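You operate a simulated robot arm through the tools that you are given. There is no shell and no other tool. Be economical: measure what you need, move in short steps, check, and stop when the job is done.

You run a simulated two-armed robot. Do the job below in one go: nothing can be reset, and whatever is moved stays where it is left.

JOB
Put the yellow reel on the top of the steel counter away on the top of the long bench. Take the sugar jar on the top of the steel table and put it away on the upper shelf under the fryer. Fetch the small cream bag and stand it on top of the large tub carton. Press the round red button three times. The order is free. Set down upright: sugar jar, small cream bag.
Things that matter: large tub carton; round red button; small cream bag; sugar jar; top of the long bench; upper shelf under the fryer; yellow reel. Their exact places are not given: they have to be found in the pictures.

Only the result counts: the job must be done as asked and must still hold three seconds after the hand-in. Knocking over, shifting, dropping, spilling or breaking anything else fails it.

ROBOT AND FRAMES
Two 7-joint arms with two-finger parallel grippers on one trunk, on a base that drives. Base frame: it is fixed to the floor where the robot stands at the start and does not move with it; the origin is under the middle of the robot, x ahead of it, y to its left, z up; the surface under the hand at the start is at about z = 0.84. Lengths are in m, angles in degrees, forces in N, time in s.
The left shoulder is at the start at [0.05, 0.168, 1.107], the right one opposite. With the tool pointing down near the work surface each hand reaches from about 0.22 to 0.66 m from the robot's upright axis, wherever it stands, measured 20 degrees to its own side. Places, roughly: large tub carton [-2.25, 2.25, 1]; round red button [-1.3, -0.1, 1]; small cream bag [-2, 3, 1]; sugar jar [-4.5, -1, 1]; top of the long bench [-4.4, 2.7, 0.9]; upper shelf under the fryer [0.6, -1.4, 0.5]; yellow reel (6x6x5 cm) [0.5, 0, 0.9]. Payload 1.57 kg a hand.
The TCP of each hand is the grasp point between the finger pads, 0.03 m short of the fingertips. In the tool frame z runs along the fingers and y along their closing line. Largest opening 0.08 m; finger width 0.017, thickness 0.012; the body of the gripper, 0.04 by 0.082 m, starts 0.08 m behind the TCP.
Orientation is told as [roll, pitch, yaw] about the base's x, y, z axes, in that order, counted from this pose: with the fingers straight down and closing along the base's y, the tool's x points along the base's -x, its y along +y and its z along -z.

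CONTROLS
- The arms move only by the tool drive_tool. It takes "left_deltas", "right_deltas" or both (then of equal length, played together; a hand with none holds still); each is a list of rows, each a list of 7 numbers: the closure, from 0 (fully open) to 1 (shut), then the shift along the tool's x, y, z in units of 40 mm (1.0 is 40 mm), then the turn, a rotation vector about the tool's x, y, z in units of 8 degrees (1.0 is 8 degrees). In form: [[claw, x, y, z, wx, wy, wz], ...]. A call has 1 to 20 rows; each row shifts and turns the commanded pose from where the row before left it, along the tool's axes as they then stand. A call with a number of a shift or a turn outside -1 to 1 is refused whole. Each row takes 0.2 s and may step no farther than 0.05 m and 8.6 degrees from the row before; otherwise, or with a gripper value out of range, the whole call is refused. Where a pose cannot be reached the arm comes as near as it can. A force on the tool above 40 N (or 10 N above the force at the start of the call, whichever is more), or a blocked arm, ends the call early, and 0.2 s more pass. Each finger travels about 0.045 m/s and halts on what it meets, pressing with about 29 N; the grip force reading is that of the motor and also rises with nothing between the fingers. The clock runs only during rows and for 0.2 s after the last one: add rows that do not move to give the fingers time. The reply holds the time, the measured pose of the TCP, the force on the tool along the base axes, the opening and the grip force, in the units named above and with some noise, with the torque about the TCP (base axes, N m) and any sound that the robot's microphone picked up.
- Cameras (640 x 400 px; columns grow to the right, rows downward): "scene" is now at [0.1236, 0.0024, 1.3229]; the picture's right is [0.01, -1.00, 0.00], its down [-0.62, -0.01, -0.79] and it looks along [0.79, 0.01, -0.62] (base axes); focal length 284 px, centre (320, 200). "left" rides on the left gripper at [0.072, 0.007, -0.122] in its tool frame; the picture's right is [-0.09, 1.00, 0.00], its down [-0.84, -0.08, -0.54] and it looks along [-0.54, -0.05, 0.84] (tool axes); focal length 238 px, centre (320, 200). "right" rides on the right gripper at [0.072, -0.007, -0.122] in its tool frame; the picture's right is [0.09, 1.00, 0.00], its down [-0.84, 0.08, -0.54] and it looks along [-0.54, 0.05, 0.84] (tool axes); focal length 238 px, centre (320, 200).
- grab_frame(camera): a new picture of that camera. It takes no simulated time.
- lift_body(by): slides the trunk up (or, below 0, down) by that many m; the arms and the scene camera ride with it, the base frame stays. It gives what a move gives, with no picture.
- roll_base(legs): drives the robot by 1 to 6 legs, each [ahead, left, turn to the left] in m, m and degrees, along the robot's own axes; the way and the turn of a leg run together, so that a leg with both is an arc; at most 1.5 m and 180 degrees a leg. The arms and the cameras ride along, it lands a little off, and it stops where it bumps. It gives what a move gives.
- aim_head(pan, tilt): turns the head with the scene camera to pan (to the left, within 80 degrees either way) and tilt (down, from -29 to 69), counted from straight ahead of the robot. It gives what a move gives.
- point_at(camera, pixels): for up to 12 pixels [column, row] of the newest picture of that camera ("zoom" is the newest enlarged one), the place [x, y, z] in the base frame of the surface seen there, good to about 0.003 m, but the place of the scene camera against the robot may be out by one fixed shift of up to 0.012 m in any direction. It takes no simulated time.
- inspect(camera, box): a new picture of the part [left, top, right, bottom] of that camera's present view, enlarged. It takes no simulated time.
- close_job(): hands the job in; it is judged then, once.

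Work in short steps. Measure before you move; look again where a grasp or a placing could have gone wrong, and mend it. You have 110 turns and 92 pictures in all, those below and enlarged ones among them. Open the grippers and draw the arms clear of the work before you hand the job in, unless the task says otherwise; then end with one line.

The tools are called as name(argument=value, ...) on one line, values as JSON. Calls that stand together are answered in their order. drive_tool: Moves the arms, as the interface text tells. Its arguments: {"type":"object","properties":{"left_deltas":{"type":"array"},"right_deltas":{"type":"array"}},"required":[]} The other tools are called the same way: lift_body (by) slides the trunk up or down; roll_base (legs) drives the base; aim_head (pan, tilt) turns the head that bears the scene camera; grab_frame (camera) takes a picture; point_at (camera, pixels) gives the place of the surface under pixels of a picture; inspect (camera, box) takes an enlarged picture of a part of a camera's view; close_job () hands the job in.

At the start:

```text
time: 0.0
left_eef_pos: [0.4309, 0.1753, 1.0785]
left_tcp_rot: [0.0, 0.0, 0.2]
left_ft_force: [0.6, -0.5, 0.0]
left_ft_torque: [-0.03, -0.01, 0.02]
left_gripper_width: 0.08
left_grasp_force: 0.1
right_eef_pos: [0.4446, -0.1634, 1.062]
right_tcp_rot: [0.0, 0.0, -0.1]
right_ft_force: [0.4, -0.4, 0.3]
right_ft_torque: [-0.01, -0.04, 0.0]
right_gripper_width: 0.0801
right_grasp_force: 0.1
trunk travel left (down, up): [-0.275, 0.168]
robot x, y, heading: [-0.0002, 0.0004, 0.1]
head pan, tilt: [0.7, 38.3]
```

scene: 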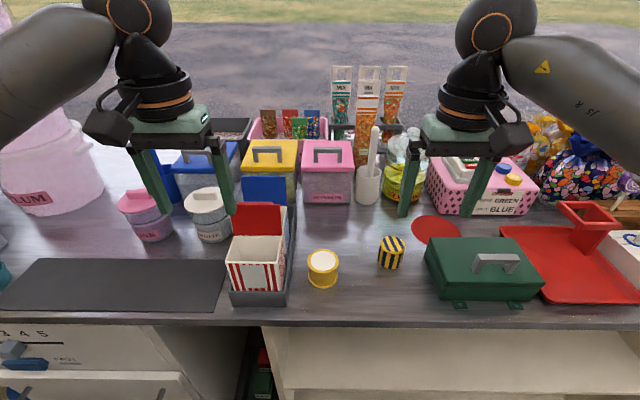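
right: 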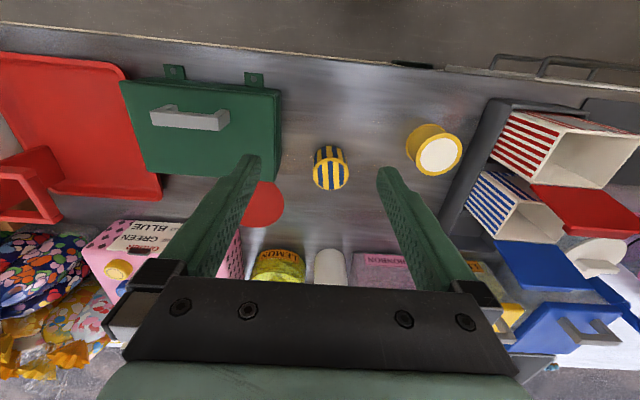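
left: 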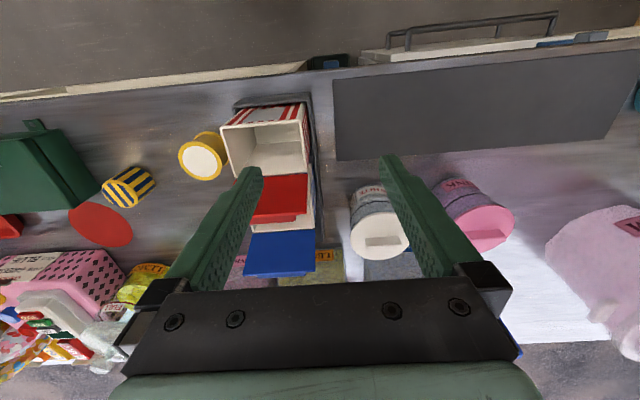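

The scene shows a yellow/white reel at (323,268) and a striped yellow one at (391,252). I enlarge and measure.

inspect(camera="scene", box=[280, 210, 440, 310])

point_at(camera="scene", pixels=[[323, 257], [310, 270], [336, 270], [323, 283], [391, 240], [391, 262], [360, 280], [270, 300], [428, 290], [300, 324], [450, 324]])

```text
4.00 times, centred on (360, 260) of scene
```

zoom: 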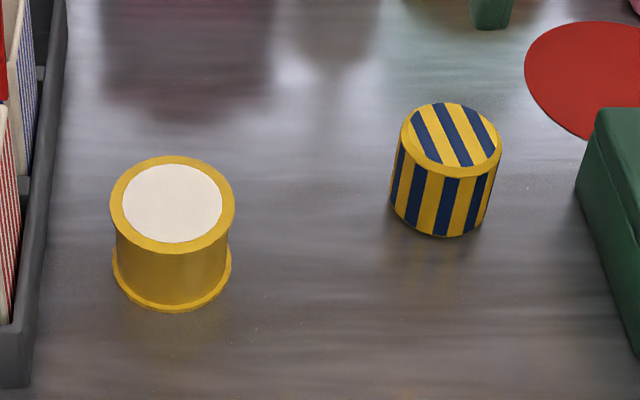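

```text
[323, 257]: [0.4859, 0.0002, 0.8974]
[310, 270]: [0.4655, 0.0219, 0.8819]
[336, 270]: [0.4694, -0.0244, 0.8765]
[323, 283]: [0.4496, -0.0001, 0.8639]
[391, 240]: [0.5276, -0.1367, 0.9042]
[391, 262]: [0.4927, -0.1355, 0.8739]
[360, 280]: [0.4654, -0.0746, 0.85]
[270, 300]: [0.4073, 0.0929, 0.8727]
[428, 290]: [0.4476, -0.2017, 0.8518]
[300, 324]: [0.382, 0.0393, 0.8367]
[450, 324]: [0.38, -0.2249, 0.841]
```

I measure the reel and tray edge in the right wrist camera (more trustworthy for the hand).

point_at(camera="right", pixels=[[439, 155], [420, 155], [460, 155], [439, 137], [439, 175], [425, 130], [455, 190], [470, 150], [460, 170], [400, 130], [493, 105]])

aim_head(pan=-60, tilt=35)

grab_frame(camera="scene")

```text
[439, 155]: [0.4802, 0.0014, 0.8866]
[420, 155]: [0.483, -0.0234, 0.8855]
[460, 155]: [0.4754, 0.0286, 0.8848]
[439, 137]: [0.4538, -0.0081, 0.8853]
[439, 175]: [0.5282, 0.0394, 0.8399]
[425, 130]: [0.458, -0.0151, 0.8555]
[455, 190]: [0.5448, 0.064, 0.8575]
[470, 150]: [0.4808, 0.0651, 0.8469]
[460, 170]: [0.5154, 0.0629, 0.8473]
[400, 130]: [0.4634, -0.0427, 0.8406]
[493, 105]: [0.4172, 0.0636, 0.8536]
```

```text
time: 1.3
left_eef_pos: [0.4309, 0.1753, 1.0787]
left_tcp_rot: [-0.1, -0.1, 0.1]
left_ft_force: [0.3, 0.5, -1.1]
left_ft_torque: [-0.02, -0.01, -0.01]
left_gripper_width: 0.0798
left_grasp_force: 0.0
right_eef_pos: [0.445, -0.163, 1.0629]
right_tcp_rot: [-0.1, 0.0, 0.1]
right_ft_force: [0.0, 0.1, -0.2]
right_ft_torque: [0.04, 0.0, -0.03]
right_gripper_width: 0.0798
right_grasp_force: 0.1
trunk travel left (down, up): [-0.275, 0.168]
robot x, y, heading: [0.0008, -0.0002, 0.0]
head pan, tilt: [-60.0, 35.0]
```

```text
87 pictures are left
```

scene: 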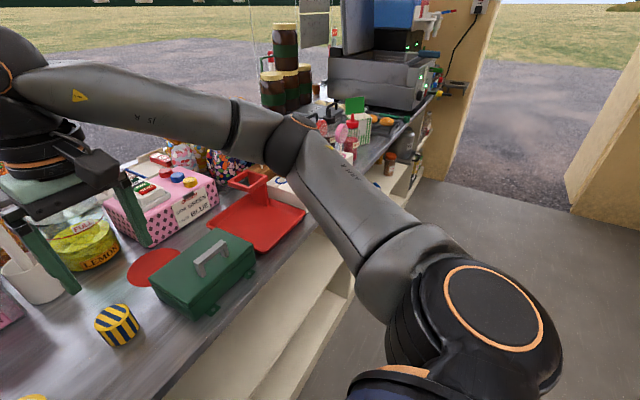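

Reel centre ≈ (0.479, 0.002), top 0.886, tray edge at y≈0.058. Move right hand over it and part way down.

drive_tool(right_deltas=[[0, -0.17, 0.825, 0, 0, 0, 0], [0, -0.17, 0.825, 0, 0, 0, 0], [0, -0.17, 0.825, 0, 0, 0, 0], [0, -0.17, 0.825, 0, 0, 0, 0], [0, -0.17, 0.825, 0, 0, 0, 0], [0, 0, 0, 0.8, 0, 0, 0], [0, 0, 0, 0.8, 0, 0, 0], [0, 0, 0, 0.8, 0, 0, 0], [0, 0, 0, 0, 0, 0, 0]])

grab_frame(camera="right")

```text
time: 3.3
left_eef_pos: [0.4313, 0.1771, 1.079]
left_tcp_rot: [-0.1, 0.0, 0.0]
left_ft_force: [0.2, 0.6, -0.3]
left_ft_torque: [-0.01, 0.01, 0.02]
left_gripper_width: 0.0799
left_grasp_force: 0.1
right_eef_pos: [0.4812, 0.0047, 0.968]
right_tcp_rot: [0.0, 0.0, -0.1]
right_ft_force: [0.6, 0.1, -0.6]
right_ft_torque: [-0.01, 0.02, 0.0]
right_gripper_width: 0.0798
right_grasp_force: 0.1
trunk travel left (down, up): [-0.275, 0.168]
robot x, y, heading: [0.0019, -0.0019, 0.1]
head pan, tilt: [-60.0, 35.0]
```

```text
86 pictures are left
```

right: 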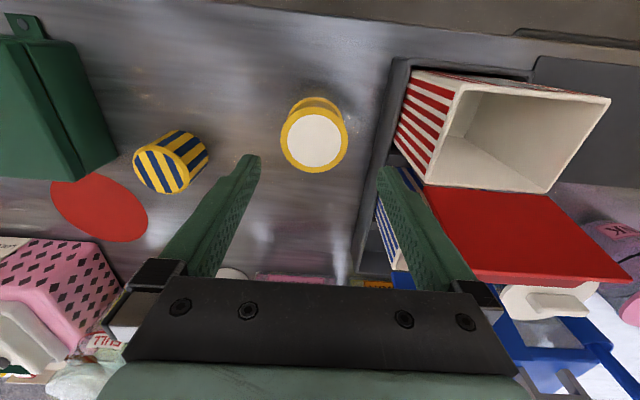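

Check the clearance around the right-image finger against tray and carton.

point_at(camera="right", pixels=[[314, 140], [285, 140], [344, 140], [314, 170], [314, 108], [383, 130], [372, 170], [395, 75], [400, 135], [455, 270], [430, 180], [412, 70]])

```text
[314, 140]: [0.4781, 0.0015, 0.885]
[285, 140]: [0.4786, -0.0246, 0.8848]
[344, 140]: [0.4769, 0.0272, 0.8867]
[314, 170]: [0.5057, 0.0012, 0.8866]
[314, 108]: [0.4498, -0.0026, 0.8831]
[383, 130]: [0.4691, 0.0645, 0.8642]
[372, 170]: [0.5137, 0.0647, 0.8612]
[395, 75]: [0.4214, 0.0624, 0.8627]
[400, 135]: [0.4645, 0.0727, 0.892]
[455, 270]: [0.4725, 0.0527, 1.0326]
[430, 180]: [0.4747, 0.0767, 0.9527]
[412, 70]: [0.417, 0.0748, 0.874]
```

Shift slightly away from the tray and descend to z≈0.873, then close and lift.

drive_tool(right_deltas=[[0.08, 0.08, -0.13, 0, 0, 0, 0], [0.08, 0, 0, 0.8, 0, 0, 0], [0.08, 0, 0, 0.8, 0, 0, 0], [0.08, 0, 0, 0.75, 0, 0, 0], [0.08, 0, 0, 0, 0, 0, 0], [1, 0, 0, 0, 0, 0, 0], [1, 0, 0, 0, 0, 0, 0], [1, 0, 0, 0, 0, 0, 0], [1, 0, 0, 0, 0, 0, 0]])

```text
time: 5.3
left_eef_pos: [0.4293, 0.1754, 1.0786]
left_tcp_rot: [0.0, 0.1, 0.1]
left_ft_force: [-0.4, -0.1, -1.2]
left_ft_torque: [0.01, -0.02, -0.01]
left_gripper_width: 0.0799
left_grasp_force: 0.2
right_eef_pos: [0.4749, -0.0051, 0.8725]
right_tcp_rot: [0.0, 0.0, 0.0]
right_ft_force: [-0.1, -0.6, 0.2]
right_ft_torque: [0.0, 0.01, 0.04]
right_gripper_width: 0.0582
right_grasp_force: 29.1
trunk travel left (down, up): [-0.275, 0.168]
robot x, y, heading: [-0.0015, -0.0009, -0.1]
head pan, tilt: [-60.0, 35.0]
```

Gripped (width 0.058). Lift, then drive back from the counter later.

drive_tool(right_deltas=[[1, 0, 0, -0.6, 0, 0, 0], [1, 0, 0, -0.8, 0, 0, 0], [1, 0, 0, -1, 0, 0, 0], [1, 0, 0, -1, 0, 0, 0], [1, 0, 0, -1, 0, 0, 0], [1, 0, -0.8, 0, 0, 0, 0], [1, 0, -0.8, 0, 0, 0, 0], [1, 0, -0.8, 0, 0, 0, 0], [1, 0, -0.8, 0, 0, 0, 0], [1, 0, -0.8, 0, 0, 0, 0], [1, 0, 0, 0, 0, 0, 0]])

grab_frame(camera="right")

aim_head(pan=80, tilt=20)

grab_frame(camera="scene")

```text
time: 7.7
left_eef_pos: [0.4291, 0.175, 1.0786]
left_tcp_rot: [0.0, 0.0, 0.1]
left_ft_force: [0.0, -0.1, 0.1]
left_ft_torque: [0.0, 0.01, 0.02]
left_gripper_width: 0.08
left_grasp_force: 0.1
right_eef_pos: [0.4759, -0.163, 1.053]
right_tcp_rot: [0.0, 0.0, 0.0]
right_ft_force: [0.2, -0.5, -0.4]
right_ft_torque: [0.0, 0.02, 0.01]
right_gripper_width: 0.0584
right_grasp_force: 29.3
trunk travel left (down, up): [-0.275, 0.168]
robot x, y, heading: [0.002, 0.0024, 0.2]
head pan, tilt: [-60.0, 35.0]
```

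```text
85 pictures are left
```

right: 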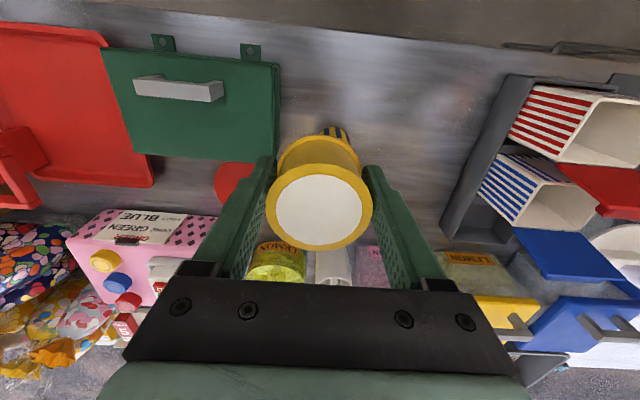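

```text
time: 9.9
left_eef_pos: [0.4299, 0.1763, 1.0786]
left_tcp_rot: [0.0, 0.0, 0.1]
left_ft_force: [0.5, 0.7, 0.1]
left_ft_torque: [-0.03, 0.03, -0.03]
left_gripper_width: 0.0802
left_grasp_force: 0.1
right_eef_pos: [0.4757, -0.1621, 1.0523]
right_tcp_rot: [0.0, 0.0, -0.1]
right_ft_force: [-0.6, 0.4, 0.2]
right_ft_torque: [0.02, 0.04, -0.01]
right_gripper_width: 0.0584
right_grasp_force: 29.3
trunk travel left (down, up): [-0.275, 0.168]
robot x, y, heading: [0.0006, 0.005, -0.1]
head pan, tilt: [80.0, 20.0]
```

```text
84 pictures are left
```

scene: 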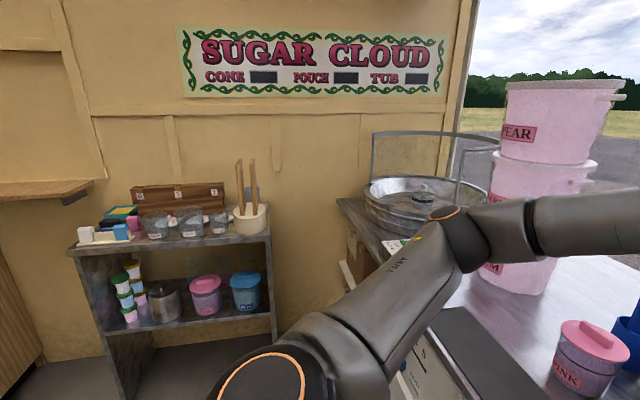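

Reel is held. Back up a little and turn left to look behind.

roll_base(legs=[[-0.3, 0, 0], [0, 0, 90]])

aim_head(pan=60, tilt=20)

grab_frame(camera="scene")

```text
time: 15.8
left_eef_pos: [-0.4741, 0.4278, 1.0778]
left_tcp_rot: [0.0, -0.1, 89.9]
left_ft_force: [0.2, -0.7, 0.1]
left_ft_torque: [-0.02, 0.02, -0.04]
left_gripper_width: 0.0802
left_grasp_force: 0.0
right_eef_pos: [-0.1341, 0.4732, 1.0506]
right_tcp_rot: [0.0, 0.0, 89.9]
right_ft_force: [-0.4, -0.1, -0.7]
right_ft_torque: [0.02, -0.02, 0.01]
right_gripper_width: 0.0582
right_grasp_force: 28.8
trunk travel left (down, up): [-0.275, 0.168]
robot x, y, heading: [-0.3003, -0.0026, 89.9]
head pan, tilt: [80.0, 20.0]
```

```text
time: 16.6
left_eef_pos: [-0.4724, 0.4289, 1.0785]
left_tcp_rot: [0.0, 0.0, 89.9]
left_ft_force: [-0.7, 0.2, 0.2]
left_ft_torque: [0.0, -0.01, -0.02]
left_gripper_width: 0.0799
left_grasp_force: 0.0
right_eef_pos: [-0.1346, 0.4734, 1.0504]
right_tcp_rot: [0.1, 0.0, 89.9]
right_ft_force: [0.0, 0.3, 0.3]
right_ft_torque: [0.0, 0.02, 0.0]
right_gripper_width: 0.0579
right_grasp_force: 30.0
trunk travel left (down, up): [-0.275, 0.168]
robot x, y, heading: [-0.2972, -0.0071, 89.8]
head pan, tilt: [60.0, 20.0]
```

```text
83 pictures are left
```

scene: 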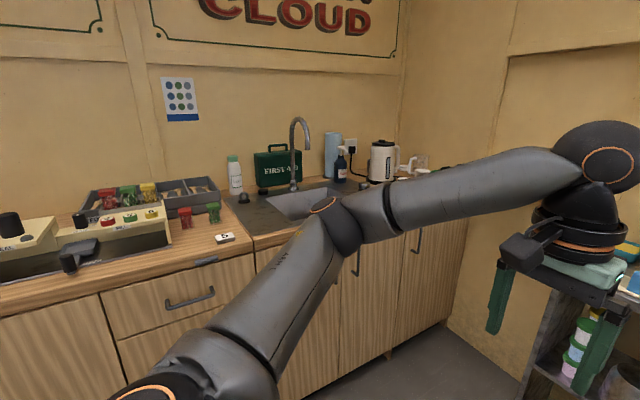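

Turn further to face the back counter where the button should be.

roll_base(legs=[[0, 0, 90]])

aim_head(pan=0, tilt=25)

grab_frame(camera="scene")

```text
time: 20.8
left_eef_pos: [-0.7315, -0.169, 1.0781]
left_tcp_rot: [0.0, -0.1, 178.9]
left_ft_force: [0.0, 0.4, 0.6]
left_ft_torque: [-0.02, 0.01, 0.02]
left_gripper_width: 0.0802
left_grasp_force: 0.1
right_eef_pos: [-0.7701, 0.1688, 1.052]
right_tcp_rot: [0.0, 0.0, 178.9]
right_ft_force: [-0.2, 1.2, 0.0]
right_ft_torque: [-0.01, -0.01, 0.0]
right_gripper_width: 0.0582
right_grasp_force: 29.3
trunk travel left (down, up): [-0.275, 0.168]
robot x, y, heading: [-0.2979, -0.0034, 179.1]
head pan, tilt: [60.0, 20.0]
```

```text
time: 22.1
left_eef_pos: [-0.7331, -0.1688, 1.0783]
left_tcp_rot: [0.0, 0.0, 179.0]
left_ft_force: [-0.2, -0.4, -0.2]
left_ft_torque: [-0.01, 0.0, 0.04]
left_gripper_width: 0.08
left_grasp_force: 0.1
right_eef_pos: [-0.771, 0.1694, 1.0513]
right_tcp_rot: [0.1, 0.0, 178.9]
right_ft_force: [0.1, -0.2, -0.8]
right_ft_torque: [-0.01, -0.01, -0.01]
right_gripper_width: 0.0582
right_grasp_force: 29.0
trunk travel left (down, up): [-0.275, 0.168]
robot x, y, heading: [-0.2979, -0.0016, 179.0]
head pan, tilt: [0.0, 25.0]
```

```text
82 pictures are left
```

scene: 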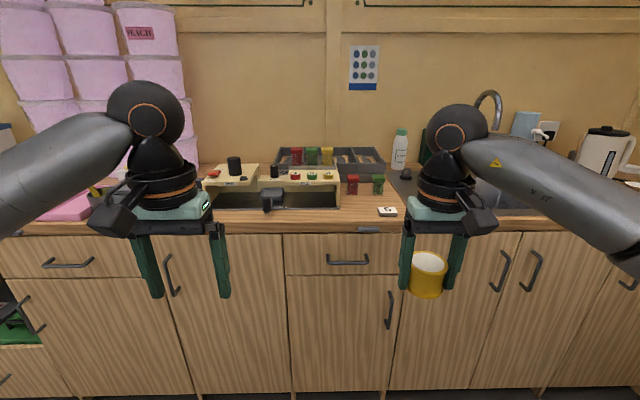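

Zoom on the panel region for the round red button.

inspect(camera="scene", box=[190, 140, 400, 225])

point_at(camera="scene", pixels=[[213, 174], [295, 176], [312, 176], [275, 170], [234, 165], [300, 200], [272, 198], [310, 215], [310, 228]])

```text
3.05 times, centred on (295, 182) of scene
```

zoom: 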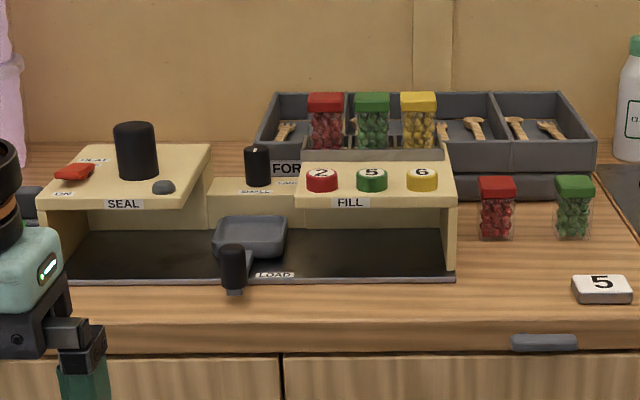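

```text
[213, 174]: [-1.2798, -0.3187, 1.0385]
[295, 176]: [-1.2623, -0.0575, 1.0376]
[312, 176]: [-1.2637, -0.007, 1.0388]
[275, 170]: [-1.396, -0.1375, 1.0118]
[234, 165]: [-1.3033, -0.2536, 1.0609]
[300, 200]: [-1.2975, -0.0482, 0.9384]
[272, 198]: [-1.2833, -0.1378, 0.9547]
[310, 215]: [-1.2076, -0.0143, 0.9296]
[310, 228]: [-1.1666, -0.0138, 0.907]
```

Round red button ("2") at scene (295,176) → (-1.262,-0.058,1.038). Raise trunk, pull right hand back, then drive up so the left hand is above it.

lift_body(by=0.1)

drive_tool(right_deltas=[[1, 0.9, 0, 0, 0, 0, 0], [1, 0.9, 0, 0, 0, 0, 0], [1, 0.9, 0, 0, 0, 0, 0], [1, 0.5, 0, 0, 0, 0, 0]], left_deltas=[[1, 0, 0, 0, 0, 0, 0], [1, 0, 0, 0, 0, 0, 0], [1, 0, 0, 0, 0, 0, 0], [1, 0, 0, 0, 0, 0, 0]])

roll_base(legs=[[0.42, -0.11, 1]])

aim_head(pan=5, tilt=38)

grab_frame(camera="left")

grab_frame(camera="scene")

```text
time: 23.4
left_eef_pos: [-0.7308, -0.169, 1.178]
left_tcp_rot: [0.0, 0.0, 179.0]
left_ft_force: [-0.4, 0.3, 0.1]
left_ft_torque: [-0.01, 0.03, -0.02]
left_gripper_width: 0.0798
left_grasp_force: 0.1
right_eef_pos: [-0.7711, 0.1705, 1.1511]
right_tcp_rot: [0.1, 0.1, 179.0]
right_ft_force: [-0.2, -0.8, -0.1]
right_ft_torque: [0.03, 0.02, -0.03]
right_gripper_width: 0.058
right_grasp_force: 28.4
trunk travel left (down, up): [-0.375, 0.068]
robot x, y, heading: [-0.2997, -0.0026, 179.4]
head pan, tilt: [0.0, 25.0]
```

```text
time: 24.4
left_eef_pos: [-0.7318, -0.1683, 1.1784]
left_tcp_rot: [0.0, 0.0, 178.9]
left_ft_force: [-0.8, -0.2, -0.3]
left_ft_torque: [-0.03, 0.03, 0.02]
left_gripper_width: 0.0
left_grasp_force: 4.9
right_eef_pos: [-0.6408, 0.1668, 1.1479]
right_tcp_rot: [0.0, 0.0, 178.9]
right_ft_force: [0.2, 0.8, 0.1]
right_ft_torque: [-0.02, -0.02, 0.02]
right_gripper_width: 0.0582
right_grasp_force: 29.3
trunk travel left (down, up): [-0.375, 0.068]
robot x, y, heading: [-0.2982, -0.0042, 179.0]
head pan, tilt: [0.0, 25.0]
```

```text
time: 27.1
left_eef_pos: [-1.1416, -0.0673, 1.1788]
left_tcp_rot: [0.0, 0.0, -179.7]
left_ft_force: [0.5, 0.0, -0.1]
left_ft_torque: [0.0, 0.01, 0.0]
left_gripper_width: 0.0
left_grasp_force: 21.9
right_eef_pos: [-1.0598, 0.2708, 1.1485]
right_tcp_rot: [-0.1, -0.1, -179.8]
right_ft_force: [0.8, 0.0, -0.3]
right_ft_torque: [0.02, 0.0, -0.01]
right_gripper_width: 0.0577
right_grasp_force: 28.9
trunk travel left (down, up): [-0.375, 0.068]
robot x, y, heading: [-0.7117, 0.1109, -179.9]
head pan, tilt: [0.0, 25.0]
```

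```text
time: 27.8
left_eef_pos: [-1.1415, -0.0665, 1.1779]
left_tcp_rot: [-0.1, 0.0, -179.6]
left_ft_force: [0.8, -0.3, 0.4]
left_ft_torque: [-0.02, -0.01, 0.0]
left_gripper_width: 0.0
left_grasp_force: 21.0
right_eef_pos: [-1.06, 0.2717, 1.1495]
right_tcp_rot: [0.0, 0.0, -179.8]
right_ft_force: [0.1, 0.7, -1.0]
right_ft_torque: [0.02, -0.02, -0.04]
right_gripper_width: 0.058
right_grasp_force: 28.9
trunk travel left (down, up): [-0.375, 0.068]
robot x, y, heading: [-0.7165, 0.1088, -179.6]
head pan, tilt: [5.0, 38.0]
```

```text
80 pictures are left
```

left: 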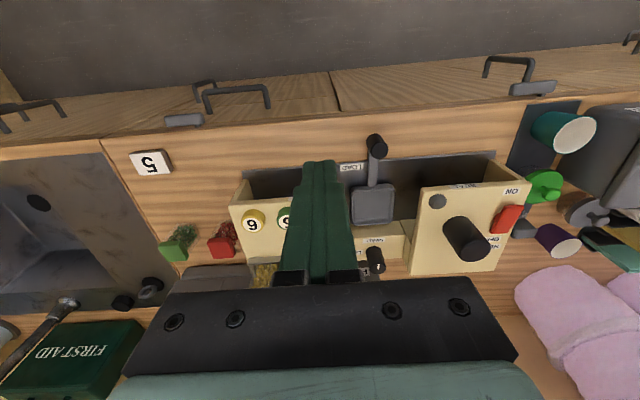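

```text
79 pictures are left
```

scene: 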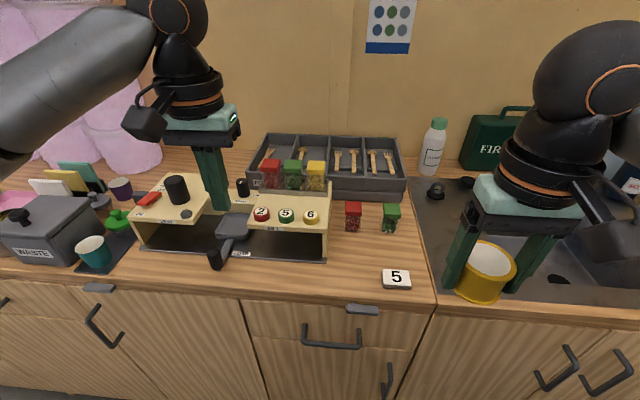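

Calibrate scene vs wrist on the yellow "6" button and read the red one.

point_at(camera="left", pixels=[[253, 221], [150, 160], [430, 200]])

point_at(camera="scene", pixels=[[311, 215], [286, 214], [261, 213], [397, 275], [187, 214], [275, 222]])

```text
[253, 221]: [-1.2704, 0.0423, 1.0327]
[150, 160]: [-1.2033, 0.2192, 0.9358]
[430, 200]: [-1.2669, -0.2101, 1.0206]
```

```text
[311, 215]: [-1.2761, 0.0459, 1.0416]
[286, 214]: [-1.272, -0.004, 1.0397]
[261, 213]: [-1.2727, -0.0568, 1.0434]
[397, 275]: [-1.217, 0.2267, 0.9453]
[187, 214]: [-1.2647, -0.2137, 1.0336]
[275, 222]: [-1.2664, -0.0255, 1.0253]
```

Move left fingertips above the red button (~20 mm clear).

drive_tool(left_deltas=[[1, -0.8, -0.05, 0, 0, 0, 0], [1, -0.8, -0.05, 0, 0, 0, 0], [1, -0.8, -0.05, 0, 0, 0, 0], [1, -0.76, -0.04, 0, 0, 0, 0], [1, 0, 0, 0.8, 0, 0, 0], [1, 0, 0, 0.8, 0, 0, 0], [1, 0, 0, 0.65, 0, 0, 0], [1, 0, 0, 0, 0, 0, 0]])

inspect(camera="scene", box=[180, 150, 340, 250])

grab_frame(camera="left")

```text
time: 29.6
left_eef_pos: [-1.2664, -0.0587, 1.087]
left_tcp_rot: [0.1, 0.0, -179.7]
left_ft_force: [-0.3, -1.0, -0.4]
left_ft_torque: [0.03, -0.01, -0.01]
left_gripper_width: 0.0
left_grasp_force: 21.4
right_eef_pos: [-1.0592, 0.2712, 1.1483]
right_tcp_rot: [0.0, 0.0, -179.8]
right_ft_force: [-0.2, -0.4, -0.7]
right_ft_torque: [0.05, -0.03, -0.01]
right_gripper_width: 0.058
right_grasp_force: 28.8
trunk travel left (down, up): [-0.375, 0.068]
robot x, y, heading: [-0.7148, 0.1083, -179.8]
head pan, tilt: [5.0, 38.0]
```

```text
4.00 times, centred on (260, 200) of scene
```

zoom: 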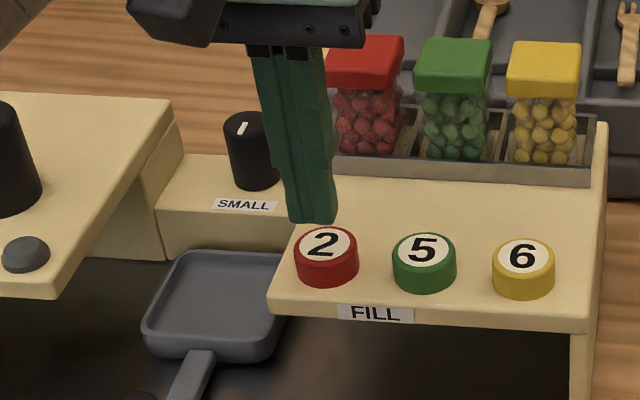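

```text
77 pictures are left
```

left: 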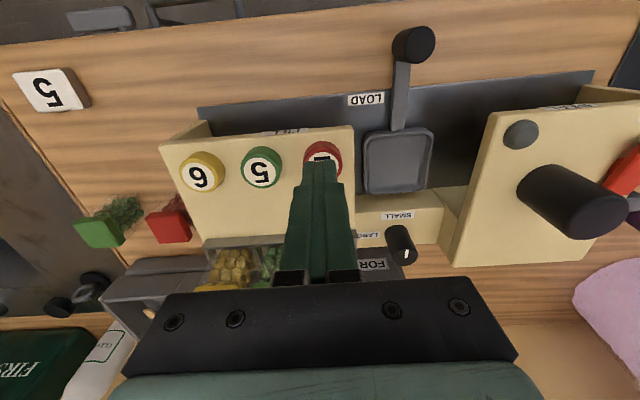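

Check red/green button positions with the wrist camera.

point_at(camera="left", pixels=[[261, 166], [320, 147], [200, 170], [310, 155], [334, 155]])

```text
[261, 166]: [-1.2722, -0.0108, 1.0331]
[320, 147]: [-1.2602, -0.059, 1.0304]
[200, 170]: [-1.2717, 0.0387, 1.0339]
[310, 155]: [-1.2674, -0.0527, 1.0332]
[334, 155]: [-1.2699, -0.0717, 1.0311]
```

Aligned. Press the first time slowly, watching force and sound.

drive_tool(left_deltas=[[1, -0.09, 0.05, 0.3, 0, 0, 0], [1, 0, 0, 0.25, 0, 0, 0], [1, 0, 0, 0.1, 0, 0, 0], [1, 0, 0, 0.1, 0, 0, 0]])

```text
time: 30.6
left_eef_pos: [-1.2722, -0.0622, 1.0586]
left_tcp_rot: [-0.1, -0.1, -179.9]
left_ft_force: [0.0, -0.9, 2.4]
left_ft_torque: [-0.06, 0.01, 0.04]
left_gripper_width: 0.0
left_grasp_force: 21.1
right_eef_pos: [-1.0596, 0.2708, 1.1488]
right_tcp_rot: [0.1, -0.1, -179.8]
right_ft_force: [0.3, 0.6, -0.2]
right_ft_torque: [0.03, 0.01, 0.01]
right_gripper_width: 0.0581
right_grasp_force: 28.9
trunk travel left (down, up): [-0.375, 0.068]
robot x, y, heading: [-0.7128, 0.1069, -179.6]
head pan, tilt: [5.0, 38.0]
```

Contact (2.4 N), no click yet; go deeper in small steps.

drive_tool(left_deltas=[[1, 0, 0, 0.06, 0, 0, 0], [1, 0, 0, 0.06, 0, 0, 0]])

```text
time: 31.2
left_eef_pos: [-1.2703, -0.0624, 1.054]
left_tcp_rot: [0.0, 0.0, -179.7]
left_ft_force: [2.0, -1.2, 5.0]
left_ft_torque: [-0.02, -0.07, 0.03]
left_gripper_width: 0.0
left_grasp_force: 21.5
right_eef_pos: [-1.059, 0.2703, 1.1489]
right_tcp_rot: [0.1, 0.0, -179.8]
right_ft_force: [-0.5, -1.0, -0.6]
right_ft_torque: [0.0, 0.02, 0.02]
right_gripper_width: 0.0582
right_grasp_force: 28.9
trunk travel left (down, up): [-0.375, 0.068]
robot x, y, heading: [-0.7126, 0.1121, -179.7]
head pan, tilt: [5.0, 38.0]
heard: click
```

Click heard. Release fully and press a second time to the same depth.

drive_tool(left_deltas=[[1, 0, 0, -0.4, 0, 0, 0], [1, 0, 0, -0.2, 0, 0, 0], [1, 0, 0, 0, 0, 0, 0], [1, 0, 0, 0, 0, 0, 0]])

drive_tool(left_deltas=[[1, 0, 0, 0.2, 0, 0, 0], [1, 0, 0, 0.2, 0, 0, 0], [1, 0, 0, 0.1, 0, 0, 0], [1, 0, 0, 0.1, 0, 0, 0]])

```text
time: 32.2
left_eef_pos: [-1.2724, -0.0611, 1.0769]
left_tcp_rot: [-0.1, 0.0, -179.7]
left_ft_force: [-0.1, -0.2, -0.4]
left_ft_torque: [-0.02, 0.0, 0.0]
left_gripper_width: 0.0
left_grasp_force: 21.5
right_eef_pos: [-1.0601, 0.2701, 1.1483]
right_tcp_rot: [-0.1, 0.0, -179.8]
right_ft_force: [-0.2, -0.1, -0.4]
right_ft_torque: [-0.02, -0.02, 0.0]
right_gripper_width: 0.0578
right_grasp_force: 29.1
trunk travel left (down, up): [-0.375, 0.068]
robot x, y, heading: [-0.7124, 0.1093, -179.8]
head pan, tilt: [5.0, 38.0]
```

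```text
time: 33.2
left_eef_pos: [-1.2725, -0.0624, 1.0548]
left_tcp_rot: [-0.1, -0.2, -179.8]
left_ft_force: [-0.5, -0.3, 7.8]
left_ft_torque: [0.0, 0.01, -0.01]
left_gripper_width: 0.0
left_grasp_force: 21.2
right_eef_pos: [-1.0597, 0.2717, 1.1496]
right_tcp_rot: [0.0, -0.1, -179.7]
right_ft_force: [-0.1, 0.0, -0.8]
right_ft_torque: [0.0, 0.01, 0.02]
right_gripper_width: 0.058
right_grasp_force: 28.9
trunk travel left (down, up): [-0.375, 0.068]
robot x, y, heading: [-0.7117, 0.109, -179.8]
head pan, tilt: [5.0, 38.0]
heard: click
```

Second click heard. Release and press the third time.

drive_tool(left_deltas=[[1, 0, 0, -0.4, 0, 0, 0], [1, 0, 0, -0.2, 0, 0, 0], [1, 0, 0, 0, 0, 0, 0], [1, 0, 0, 0, 0, 0, 0]])

drive_tool(left_deltas=[[1, 0, 0, 0.2, 0, 0, 0], [1, 0, 0, 0.2, 0, 0, 0], [1, 0, 0, 0.1, 0, 0, 0], [1, 0, 0, 0.1, 0, 0, 0]])

```text
time: 34.2
left_eef_pos: [-1.2724, -0.0619, 1.0758]
left_tcp_rot: [0.0, 0.0, -179.7]
left_ft_force: [1.0, -0.9, -0.1]
left_ft_torque: [0.02, 0.02, -0.02]
left_gripper_width: 0.0
left_grasp_force: 21.4
right_eef_pos: [-1.0598, 0.2709, 1.1489]
right_tcp_rot: [0.0, 0.1, -179.7]
right_ft_force: [-0.4, 0.1, -1.1]
right_ft_torque: [-0.01, 0.02, 0.0]
right_gripper_width: 0.058
right_grasp_force: 28.9
trunk travel left (down, up): [-0.375, 0.068]
robot x, y, heading: [-0.7122, 0.1086, -180.0]
head pan, tilt: [5.0, 38.0]
```

```text
time: 35.2
left_eef_pos: [-1.2731, -0.062, 1.0546]
left_tcp_rot: [0.0, -0.1, -179.7]
left_ft_force: [-1.2, -2.4, 5.0]
left_ft_torque: [-0.05, 0.01, 0.0]
left_gripper_width: 0.0002
left_grasp_force: 21.1
right_eef_pos: [-1.0594, 0.2709, 1.1504]
right_tcp_rot: [0.0, 0.0, -179.8]
right_ft_force: [-0.1, -0.6, -0.3]
right_ft_torque: [0.02, -0.01, 0.0]
right_gripper_width: 0.058
right_grasp_force: 29.0
trunk travel left (down, up): [-0.375, 0.068]
robot x, y, heading: [-0.7136, 0.1137, -179.8]
head pan, tilt: [5.0, 38.0]
heard: click
```

Three clicks. Lift and retract the left hand, back off, and turn to face -y to find the exit.

drive_tool(left_deltas=[[1, 0, 0, -0.8, 0, 0, 0], [1, 0, 0, -1, 0, 0, 0], [1, 0, 0, -1, 0, 0, 0], [1, 0.8, 0, 0, 0, 0, 0], [1, 0.9, 0, 0, 0, 0, 0], [1, 0.9, 0, 0, 0, 0, 0], [1, 0.9, 0, 0, 0, 0, 0], [1, 0.9, 0, 0, 0, 0, 0], [0.5, 0.7, 0, 0, 0, 0, 0], [0, 0, 0, 0, 0, 0, 0]])

roll_base(legs=[[-0.35, 0, 0], [0, 0, 90]])

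aim_head(pan=0, tilt=20)

grab_frame(camera="scene")

```text
time: 37.4
left_eef_pos: [-1.0683, -0.0615, 1.1652]
left_tcp_rot: [0.0, 0.0, -179.7]
left_ft_force: [0.5, 0.6, 0.0]
left_ft_torque: [0.01, -0.02, 0.04]
left_gripper_width: 0.048
left_grasp_force: 0.1
right_eef_pos: [-1.0598, 0.2701, 1.1495]
right_tcp_rot: [0.1, 0.1, -179.8]
right_ft_force: [0.2, -0.2, -1.3]
right_ft_torque: [-0.04, -0.01, 0.03]
right_gripper_width: 0.0578
right_grasp_force: 29.0
trunk travel left (down, up): [-0.375, 0.068]
robot x, y, heading: [-0.7093, 0.1103, -179.5]
head pan, tilt: [5.0, 38.0]
```

```text
time: 43.4
left_eef_pos: [-0.2024, -0.255, 1.1649]
left_tcp_rot: [-0.1, 0.0, -92.6]
left_ft_force: [0.2, -0.3, 0.4]
left_ft_torque: [-0.01, 0.02, 0.01]
left_gripper_width: 0.0801
left_grasp_force: 0.0
right_eef_pos: [-0.532, -0.2288, 1.1486]
right_tcp_rot: [0.1, 0.0, -92.7]
right_ft_force: [0.3, 0.1, 0.0]
right_ft_torque: [0.01, -0.01, -0.02]
right_gripper_width: 0.058
right_grasp_force: 29.0
trunk travel left (down, up): [-0.375, 0.068]
robot x, y, heading: [-0.3555, 0.1092, -93.1]
head pan, tilt: [5.0, 38.0]
```

```text
time: 44.2
left_eef_pos: [-0.2023, -0.2542, 1.165]
left_tcp_rot: [-0.1, 0.0, -92.6]
left_ft_force: [-0.5, -0.4, 0.3]
left_ft_torque: [-0.01, -0.02, 0.02]
left_gripper_width: 0.08
left_grasp_force: 0.1
right_eef_pos: [-0.5334, -0.2285, 1.1481]
right_tcp_rot: [-0.1, 0.0, -92.7]
right_ft_force: [0.5, 0.1, -1.3]
right_ft_torque: [0.03, 0.03, 0.04]
right_gripper_width: 0.0577
right_grasp_force: 29.0
trunk travel left (down, up): [-0.375, 0.068]
robot x, y, heading: [-0.3531, 0.1059, -92.9]
head pan, tilt: [0.0, 20.0]
```

```text
76 pictures are left
```

scene: 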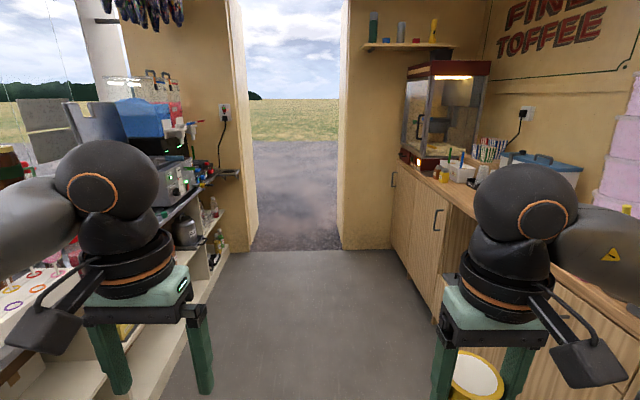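

The door is ahead. Measure its jambs and the aisle.

point_at(camera="scene", pixels=[[255, 245], [342, 245], [255, 200], [342, 200], [228, 180], [330, 248], [300, 240], [225, 262], [390, 240], [210, 200], [240, 215], [430, 300]])

```text
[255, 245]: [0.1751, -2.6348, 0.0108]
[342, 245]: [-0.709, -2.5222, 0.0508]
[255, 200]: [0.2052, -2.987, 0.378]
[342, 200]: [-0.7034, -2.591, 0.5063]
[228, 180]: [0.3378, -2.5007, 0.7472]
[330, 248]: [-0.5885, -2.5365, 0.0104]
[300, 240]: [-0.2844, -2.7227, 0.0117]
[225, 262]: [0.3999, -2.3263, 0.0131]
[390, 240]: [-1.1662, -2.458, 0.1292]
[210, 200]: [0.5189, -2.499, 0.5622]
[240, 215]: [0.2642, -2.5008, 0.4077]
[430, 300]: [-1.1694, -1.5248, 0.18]
```

Door x∈[-0.70,0.20] at y≈-2.5. Check how wide my elbows are.

aim_head(pan=60, tilt=35)

grab_frame(camera="scene")

```text
time: 45.5
left_eef_pos: [-0.2014, -0.2542, 1.167]
left_tcp_rot: [0.0, 0.0, -92.6]
left_ft_force: [-0.8, -0.3, 0.4]
left_ft_torque: [0.04, -0.02, 0.02]
left_gripper_width: 0.0801
left_grasp_force: 0.1
right_eef_pos: [-0.5346, -0.2296, 1.1496]
right_tcp_rot: [0.0, 0.0, -92.7]
right_ft_force: [-0.7, -0.1, -0.4]
right_ft_torque: [-0.03, 0.04, 0.01]
right_gripper_width: 0.0582
right_grasp_force: 29.3
trunk travel left (down, up): [-0.375, 0.068]
robot x, y, heading: [-0.3573, 0.1115, -92.7]
head pan, tilt: [60.0, 35.0]
```

```text
75 pictures are left
```

scene: 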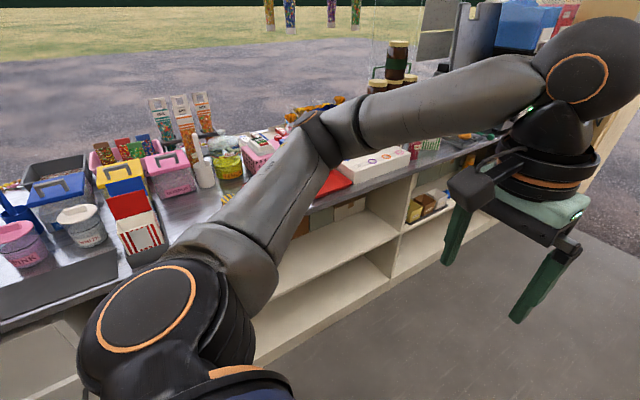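

point_at(camera="scene", pixels=[[310, 125], [340, 130], [150, 305], [190, 250], [420, 95], [300, 150]])

```text
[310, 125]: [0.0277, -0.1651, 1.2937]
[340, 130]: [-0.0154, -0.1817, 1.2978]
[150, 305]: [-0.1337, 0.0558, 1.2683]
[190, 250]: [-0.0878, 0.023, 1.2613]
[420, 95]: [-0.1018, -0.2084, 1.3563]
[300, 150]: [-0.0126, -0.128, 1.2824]
```

Elbows reach ~0.43 m sideways, too tight for the 0.9 m door. Stretch both arms forward to draw the elbows in.

drive_tool(left_deltas=[[0, -0.9, -0.15, 0, 0, 0, 0], [0, -0.9, -0.15, 0, 0, 0, 0], [0, -0.9, -0.15, 0, 0, 0, 0], [0, -0.9, -0.15, 0, 0, 0, 0], [0, -0.9, -0.15, 0, 0, 0, 0], [0, -0.9, -0.15, 0, 0, 0, 0], [0, -0.9, -0.15, 0, 0, 0, 0], [0, -0.9, 0, 0, 0, 0, 0]], right_deltas=[[1, -0.9, 0.15, 0, 0, 0, 0], [1, -0.9, 0.15, 0, 0, 0, 0], [1, -0.9, 0.15, 0, 0, 0, 0], [1, -0.9, 0.15, 0, 0, 0, 0], [1, -0.9, 0.15, 0, 0, 0, 0], [1, -0.9, 0.15, 0, 0, 0, 0], [1, -0.9, 0.15, 0, 0, 0, 0], [1, -0.9, 0, 0, 0, 0, 0]])

grab_frame(camera="scene")

```text
time: 47.4
left_eef_pos: [-0.2517, -0.4959, 1.1611]
left_tcp_rot: [0.1, 0.1, -92.8]
left_ft_force: [-0.1, 0.8, -0.3]
left_ft_torque: [0.02, -0.03, -0.03]
left_gripper_width: 0.0799
left_grasp_force: 0.1
left hand out of reach, approached as far as the arm can: row 7, 8
right_eef_pos: [-0.5188, -0.4892, 1.1361]
right_tcp_rot: [0.1, -0.1, -92.7]
right_ft_force: [-1.6, -0.2, -0.4]
right_ft_torque: [-0.01, -0.04, 0.02]
right_gripper_width: 0.0579
right_grasp_force: 29.6
right hand out of reach, approached as far as the arm can: row 8
trunk travel left (down, up): [-0.375, 0.068]
robot x, y, heading: [-0.3542, 0.1075, -92.9]
head pan, tilt: [60.0, 35.0]
```

```text
74 pictures are left
```

scene: 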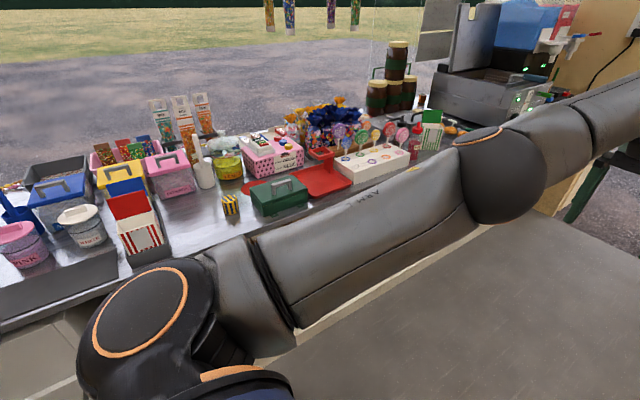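

Elbow is now tucked forward; measure the widest points.

point_at(camera="scene", pixels=[[140, 300], [175, 270], [215, 250], [250, 240], [330, 210], [450, 160], [490, 135]])

```text
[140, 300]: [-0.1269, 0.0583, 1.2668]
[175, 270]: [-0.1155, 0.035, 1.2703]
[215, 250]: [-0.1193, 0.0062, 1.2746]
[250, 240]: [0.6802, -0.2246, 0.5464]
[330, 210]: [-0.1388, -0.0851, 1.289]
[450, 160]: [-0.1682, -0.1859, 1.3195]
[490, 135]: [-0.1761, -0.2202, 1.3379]
```

Half-width now ≈0.3 m. Straighten and centre on the door (x≈-0.25), drive 1.5 m and look out.

roll_base(legs=[[0, 0.1, 2.9], [1.4, 0, 0]])

aim_head(pan=0, tilt=20)

grab_frame(camera="scene")

```text
time: 55.3
left_eef_pos: [-0.0581, -1.8465, 1.1603]
left_tcp_rot: [0.1, 0.0, -87.4]
left_ft_force: [-0.4, -0.3, -0.5]
left_ft_torque: [-0.01, -0.01, -0.04]
left_gripper_width: 0.0799
left_grasp_force: 0.0
right_eef_pos: [-0.3236, -1.8654, 1.1361]
right_tcp_rot: [0.0, 0.1, -87.4]
right_ft_force: [-0.1, 0.3, -0.3]
right_ft_torque: [0.0, 0.01, -0.03]
right_gripper_width: 0.0577
right_grasp_force: 28.9
trunk travel left (down, up): [-0.375, 0.068]
robot x, y, heading: [-0.2183, -1.2516, -87.5]
head pan, tilt: [60.0, 35.0]
```

```text
time: 56.6
left_eef_pos: [-0.0571, -1.8465, 1.1608]
left_tcp_rot: [0.0, 0.0, -87.4]
left_ft_force: [-0.2, -0.2, 0.2]
left_ft_torque: [-0.01, 0.01, -0.01]
left_gripper_width: 0.08
left_grasp_force: 0.1
right_eef_pos: [-0.3238, -1.8659, 1.1368]
right_tcp_rot: [0.1, 0.0, -87.4]
right_ft_force: [1.5, 0.7, -0.2]
right_ft_torque: [0.01, 0.01, 0.03]
right_gripper_width: 0.0579
right_grasp_force: 28.7
trunk travel left (down, up): [-0.375, 0.068]
robot x, y, heading: [-0.2191, -1.2547, -87.6]
head pan, tilt: [0.0, 20.0]
```

```text
73 pictures are left
```

scene: 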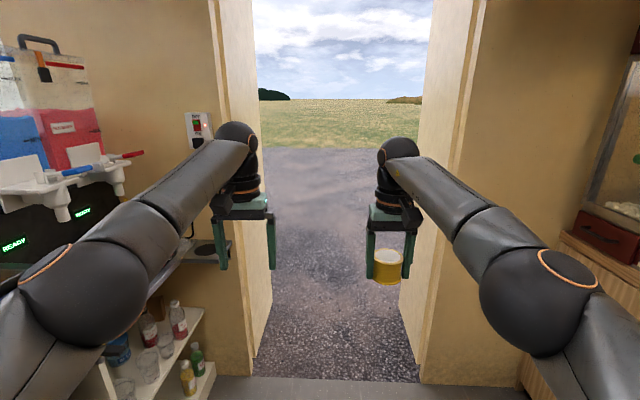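

Measure jambs precisely before passing.

point_at(camera="scene", pixels=[[249, 350], [272, 300], [400, 290], [425, 350], [430, 120], [250, 90], [330, 330], [420, 375]])

```text
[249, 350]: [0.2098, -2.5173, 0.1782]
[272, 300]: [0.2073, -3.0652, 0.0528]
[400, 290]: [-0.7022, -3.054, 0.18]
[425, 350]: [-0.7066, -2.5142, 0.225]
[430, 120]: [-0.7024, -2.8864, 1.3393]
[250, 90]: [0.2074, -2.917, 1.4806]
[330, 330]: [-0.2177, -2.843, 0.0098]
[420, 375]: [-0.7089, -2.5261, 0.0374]
```

Opening x∈[-0.705,0.207], y -2.5…-3.07. Straighten and enter.

roll_base(legs=[[0, -0.03, -2.4], [0.9, 0, 0]])

```text
time: 62.0
left_eef_pos: [-0.1169, -2.7691, 1.1607]
left_tcp_rot: [0.1, 0.0, -90.1]
left_ft_force: [-0.3, -0.5, 0.2]
left_ft_torque: [0.0, -0.02, 0.01]
left_gripper_width: 0.0801
left_grasp_force: 0.0
right_eef_pos: [-0.3847, -2.7744, 1.136]
right_tcp_rot: [0.0, -0.1, -90.3]
right_ft_force: [-0.3, -0.4, -0.5]
right_ft_torque: [0.01, 0.0, -0.02]
right_gripper_width: 0.0576
right_grasp_force: 29.0
trunk travel left (down, up): [-0.375, 0.068]
robot x, y, heading: [-0.2499, -2.1686, -90.6]
head pan, tilt: [0.0, 20.0]
```

Well centred; continue through the door.

roll_base(legs=[[0.85, 0, 0.4], [0.85, 0, 0]])

aim_head(pan=-60, tilt=15)

grab_frame(camera="scene")

```text
time: 70.6
left_eef_pos: [-0.1406, -4.4826, 1.1606]
left_tcp_rot: [0.1, 0.0, -91.1]
left_ft_force: [0.1, 0.2, -0.1]
left_ft_torque: [-0.01, -0.01, 0.02]
left_gripper_width: 0.0802
left_grasp_force: 0.0
right_eef_pos: [-0.408, -4.4839, 1.137]
right_tcp_rot: [0.0, 0.0, -91.2]
right_ft_force: [-0.4, 0.3, -0.6]
right_ft_torque: [0.0, 0.0, 0.01]
right_gripper_width: 0.0578
right_grasp_force: 28.9
trunk travel left (down, up): [-0.375, 0.068]
robot x, y, heading: [-0.2675, -3.8861, -91.0]
head pan, tilt: [0.0, 20.0]
```

```text
time: 71.9
left_eef_pos: [-0.1401, -4.4838, 1.1608]
left_tcp_rot: [0.0, 0.1, -91.1]
left_ft_force: [0.0, 0.0, -0.9]
left_ft_torque: [0.0, 0.01, -0.02]
left_gripper_width: 0.0801
left_grasp_force: 0.1
right_eef_pos: [-0.408, -4.4844, 1.137]
right_tcp_rot: [-0.1, 0.0, -91.2]
right_ft_force: [-0.1, 0.5, -0.6]
right_ft_torque: [-0.01, -0.01, -0.03]
right_gripper_width: 0.0578
right_grasp_force: 28.9
trunk travel left (down, up): [-0.375, 0.068]
robot x, y, heading: [-0.2631, -3.8829, -91.1]
head pan, tilt: [-60.0, 15.0]
```

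```text
72 pictures are left
```

scene: 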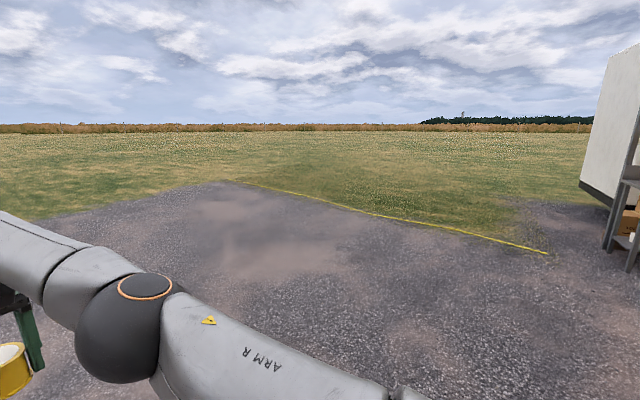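

Turn right 90° to face -x and look around.

roll_base(legs=[[0, 0, -89]])

aim_head(pan=-35, tilt=15)

grab_frame(camera="scene")

```text
time: 76.0
left_eef_pos: [-0.857, -4.0416, 1.1618]
left_tcp_rot: [0.0, 0.0, -177.8]
left_ft_force: [0.3, -0.7, -1.1]
left_ft_torque: [-0.01, 0.0, 0.02]
left_gripper_width: 0.0802
left_grasp_force: 0.1
right_eef_pos: [-0.8737, -3.7742, 1.1362]
right_tcp_rot: [0.0, 0.0, -177.8]
right_ft_force: [-0.8, 0.4, -0.3]
right_ft_torque: [0.02, 0.02, 0.0]
right_gripper_width: 0.0578
right_grasp_force: 29.1
trunk travel left (down, up): [-0.375, 0.068]
robot x, y, heading: [-0.2651, -3.884, -177.7]
head pan, tilt: [-60.0, 15.0]
```

```text
time: 76.9
left_eef_pos: [-0.8565, -4.0413, 1.1609]
left_tcp_rot: [0.0, 0.0, -177.9]
left_ft_force: [-0.6, 0.8, -1.1]
left_ft_torque: [-0.01, -0.01, -0.02]
left_gripper_width: 0.0799
left_grasp_force: 0.1
right_eef_pos: [-0.8736, -3.7742, 1.1374]
right_tcp_rot: [0.0, 0.0, -178.0]
right_ft_force: [0.1, -0.7, -1.1]
right_ft_torque: [-0.01, 0.05, 0.0]
right_gripper_width: 0.058
right_grasp_force: 28.6
trunk travel left (down, up): [-0.375, 0.068]
robot x, y, heading: [-0.2661, -3.8815, -178.1]
head pan, tilt: [-35.0, 15.0]
```

```text
71 pictures are left
```

scene: 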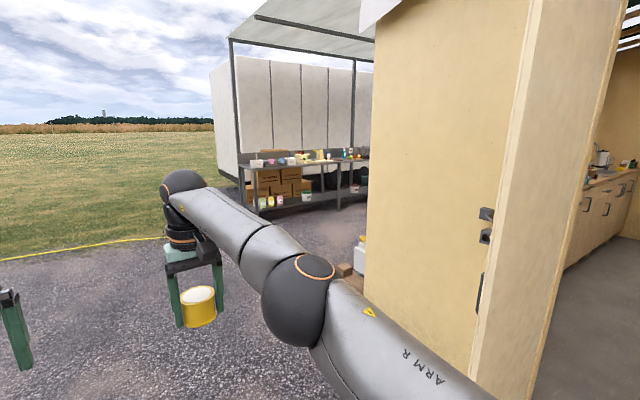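

A steel table stands ahead-right by the trailer. Measure obstacles along the route.

point_at(camera="scene", pixels=[[343, 270], [360, 265], [372, 295], [240, 185], [258, 212], [300, 195], [338, 210], [355, 140], [345, 165], [330, 230], [450, 350]])

inspect(camera="scene", box=[220, 130, 380, 230])

```text
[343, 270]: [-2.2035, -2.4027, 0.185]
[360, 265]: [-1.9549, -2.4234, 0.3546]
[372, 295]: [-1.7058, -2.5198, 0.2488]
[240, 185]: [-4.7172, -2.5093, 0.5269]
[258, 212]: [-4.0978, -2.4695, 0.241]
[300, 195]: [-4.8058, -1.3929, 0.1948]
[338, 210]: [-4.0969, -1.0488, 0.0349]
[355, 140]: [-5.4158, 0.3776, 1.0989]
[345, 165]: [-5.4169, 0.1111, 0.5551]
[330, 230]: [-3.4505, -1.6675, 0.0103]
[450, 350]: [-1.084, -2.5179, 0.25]
```

```text
4.00 times, centred on (300, 180) of scene
```

zoom: 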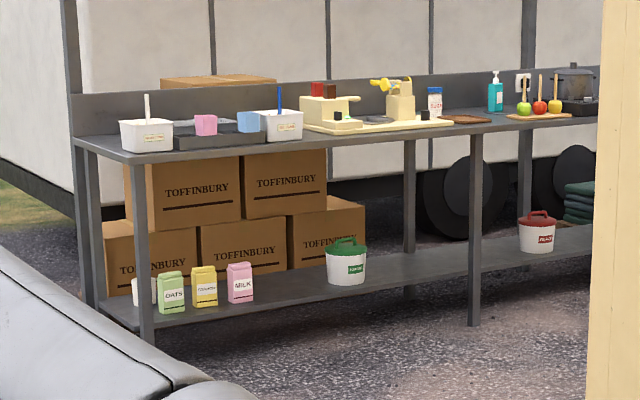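

Alley between cabin and table is clear around x≈-3.1. Drive there and turn to face +y.

roll_base(legs=[[1.4, 0, -2], [1.45, 0, 0], [0, 0, -90]])

aim_head(pan=0, tilt=12)

grab_frame(camera="scene")

```text
time: 94.8
left_eef_pos: [-3.3083, -3.3898, 1.1606]
left_tcp_rot: [0.0, 0.0, 92.0]
left_ft_force: [0.5, -0.6, 0.4]
left_ft_torque: [0.01, -0.01, -0.02]
left_gripper_width: 0.0801
left_grasp_force: 0.0
right_eef_pos: [-3.0418, -3.3731, 1.1367]
right_tcp_rot: [0.0, 0.0, 91.9]
right_ft_force: [-0.5, 0.0, -1.0]
right_ft_torque: [0.0, -0.02, 0.02]
right_gripper_width: 0.058
right_grasp_force: 29.0
trunk travel left (down, up): [-0.375, 0.068]
robot x, y, heading: [-3.1518, -3.9803, 92.0]
head pan, tilt: [-35.0, 15.0]
```

```text
time: 95.8
left_eef_pos: [-3.3081, -3.3893, 1.1612]
left_tcp_rot: [0.0, 0.0, 91.9]
left_ft_force: [0.2, -0.8, -0.2]
left_ft_torque: [0.0, 0.04, -0.04]
left_gripper_width: 0.0798
left_grasp_force: 0.0
right_eef_pos: [-3.042, -3.3727, 1.1373]
right_tcp_rot: [0.0, 0.1, 92.0]
right_ft_force: [-0.3, -0.1, -0.5]
right_ft_torque: [-0.01, -0.01, 0.01]
right_gripper_width: 0.0579
right_grasp_force: 29.0
trunk travel left (down, up): [-0.375, 0.068]
robot x, y, heading: [-3.152, -3.9828, 92.3]
head pan, tilt: [0.0, 12.0]
```

```text
69 pictures are left
```

scene: 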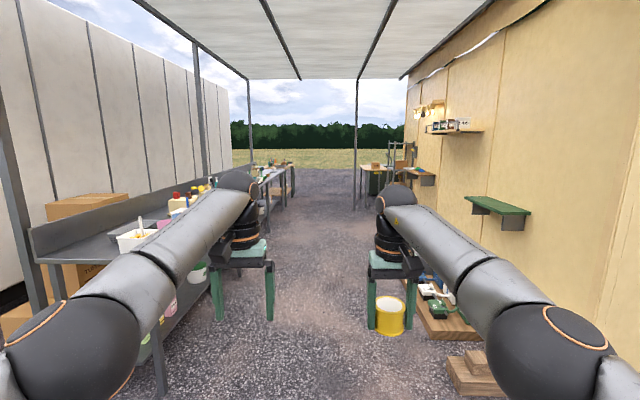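

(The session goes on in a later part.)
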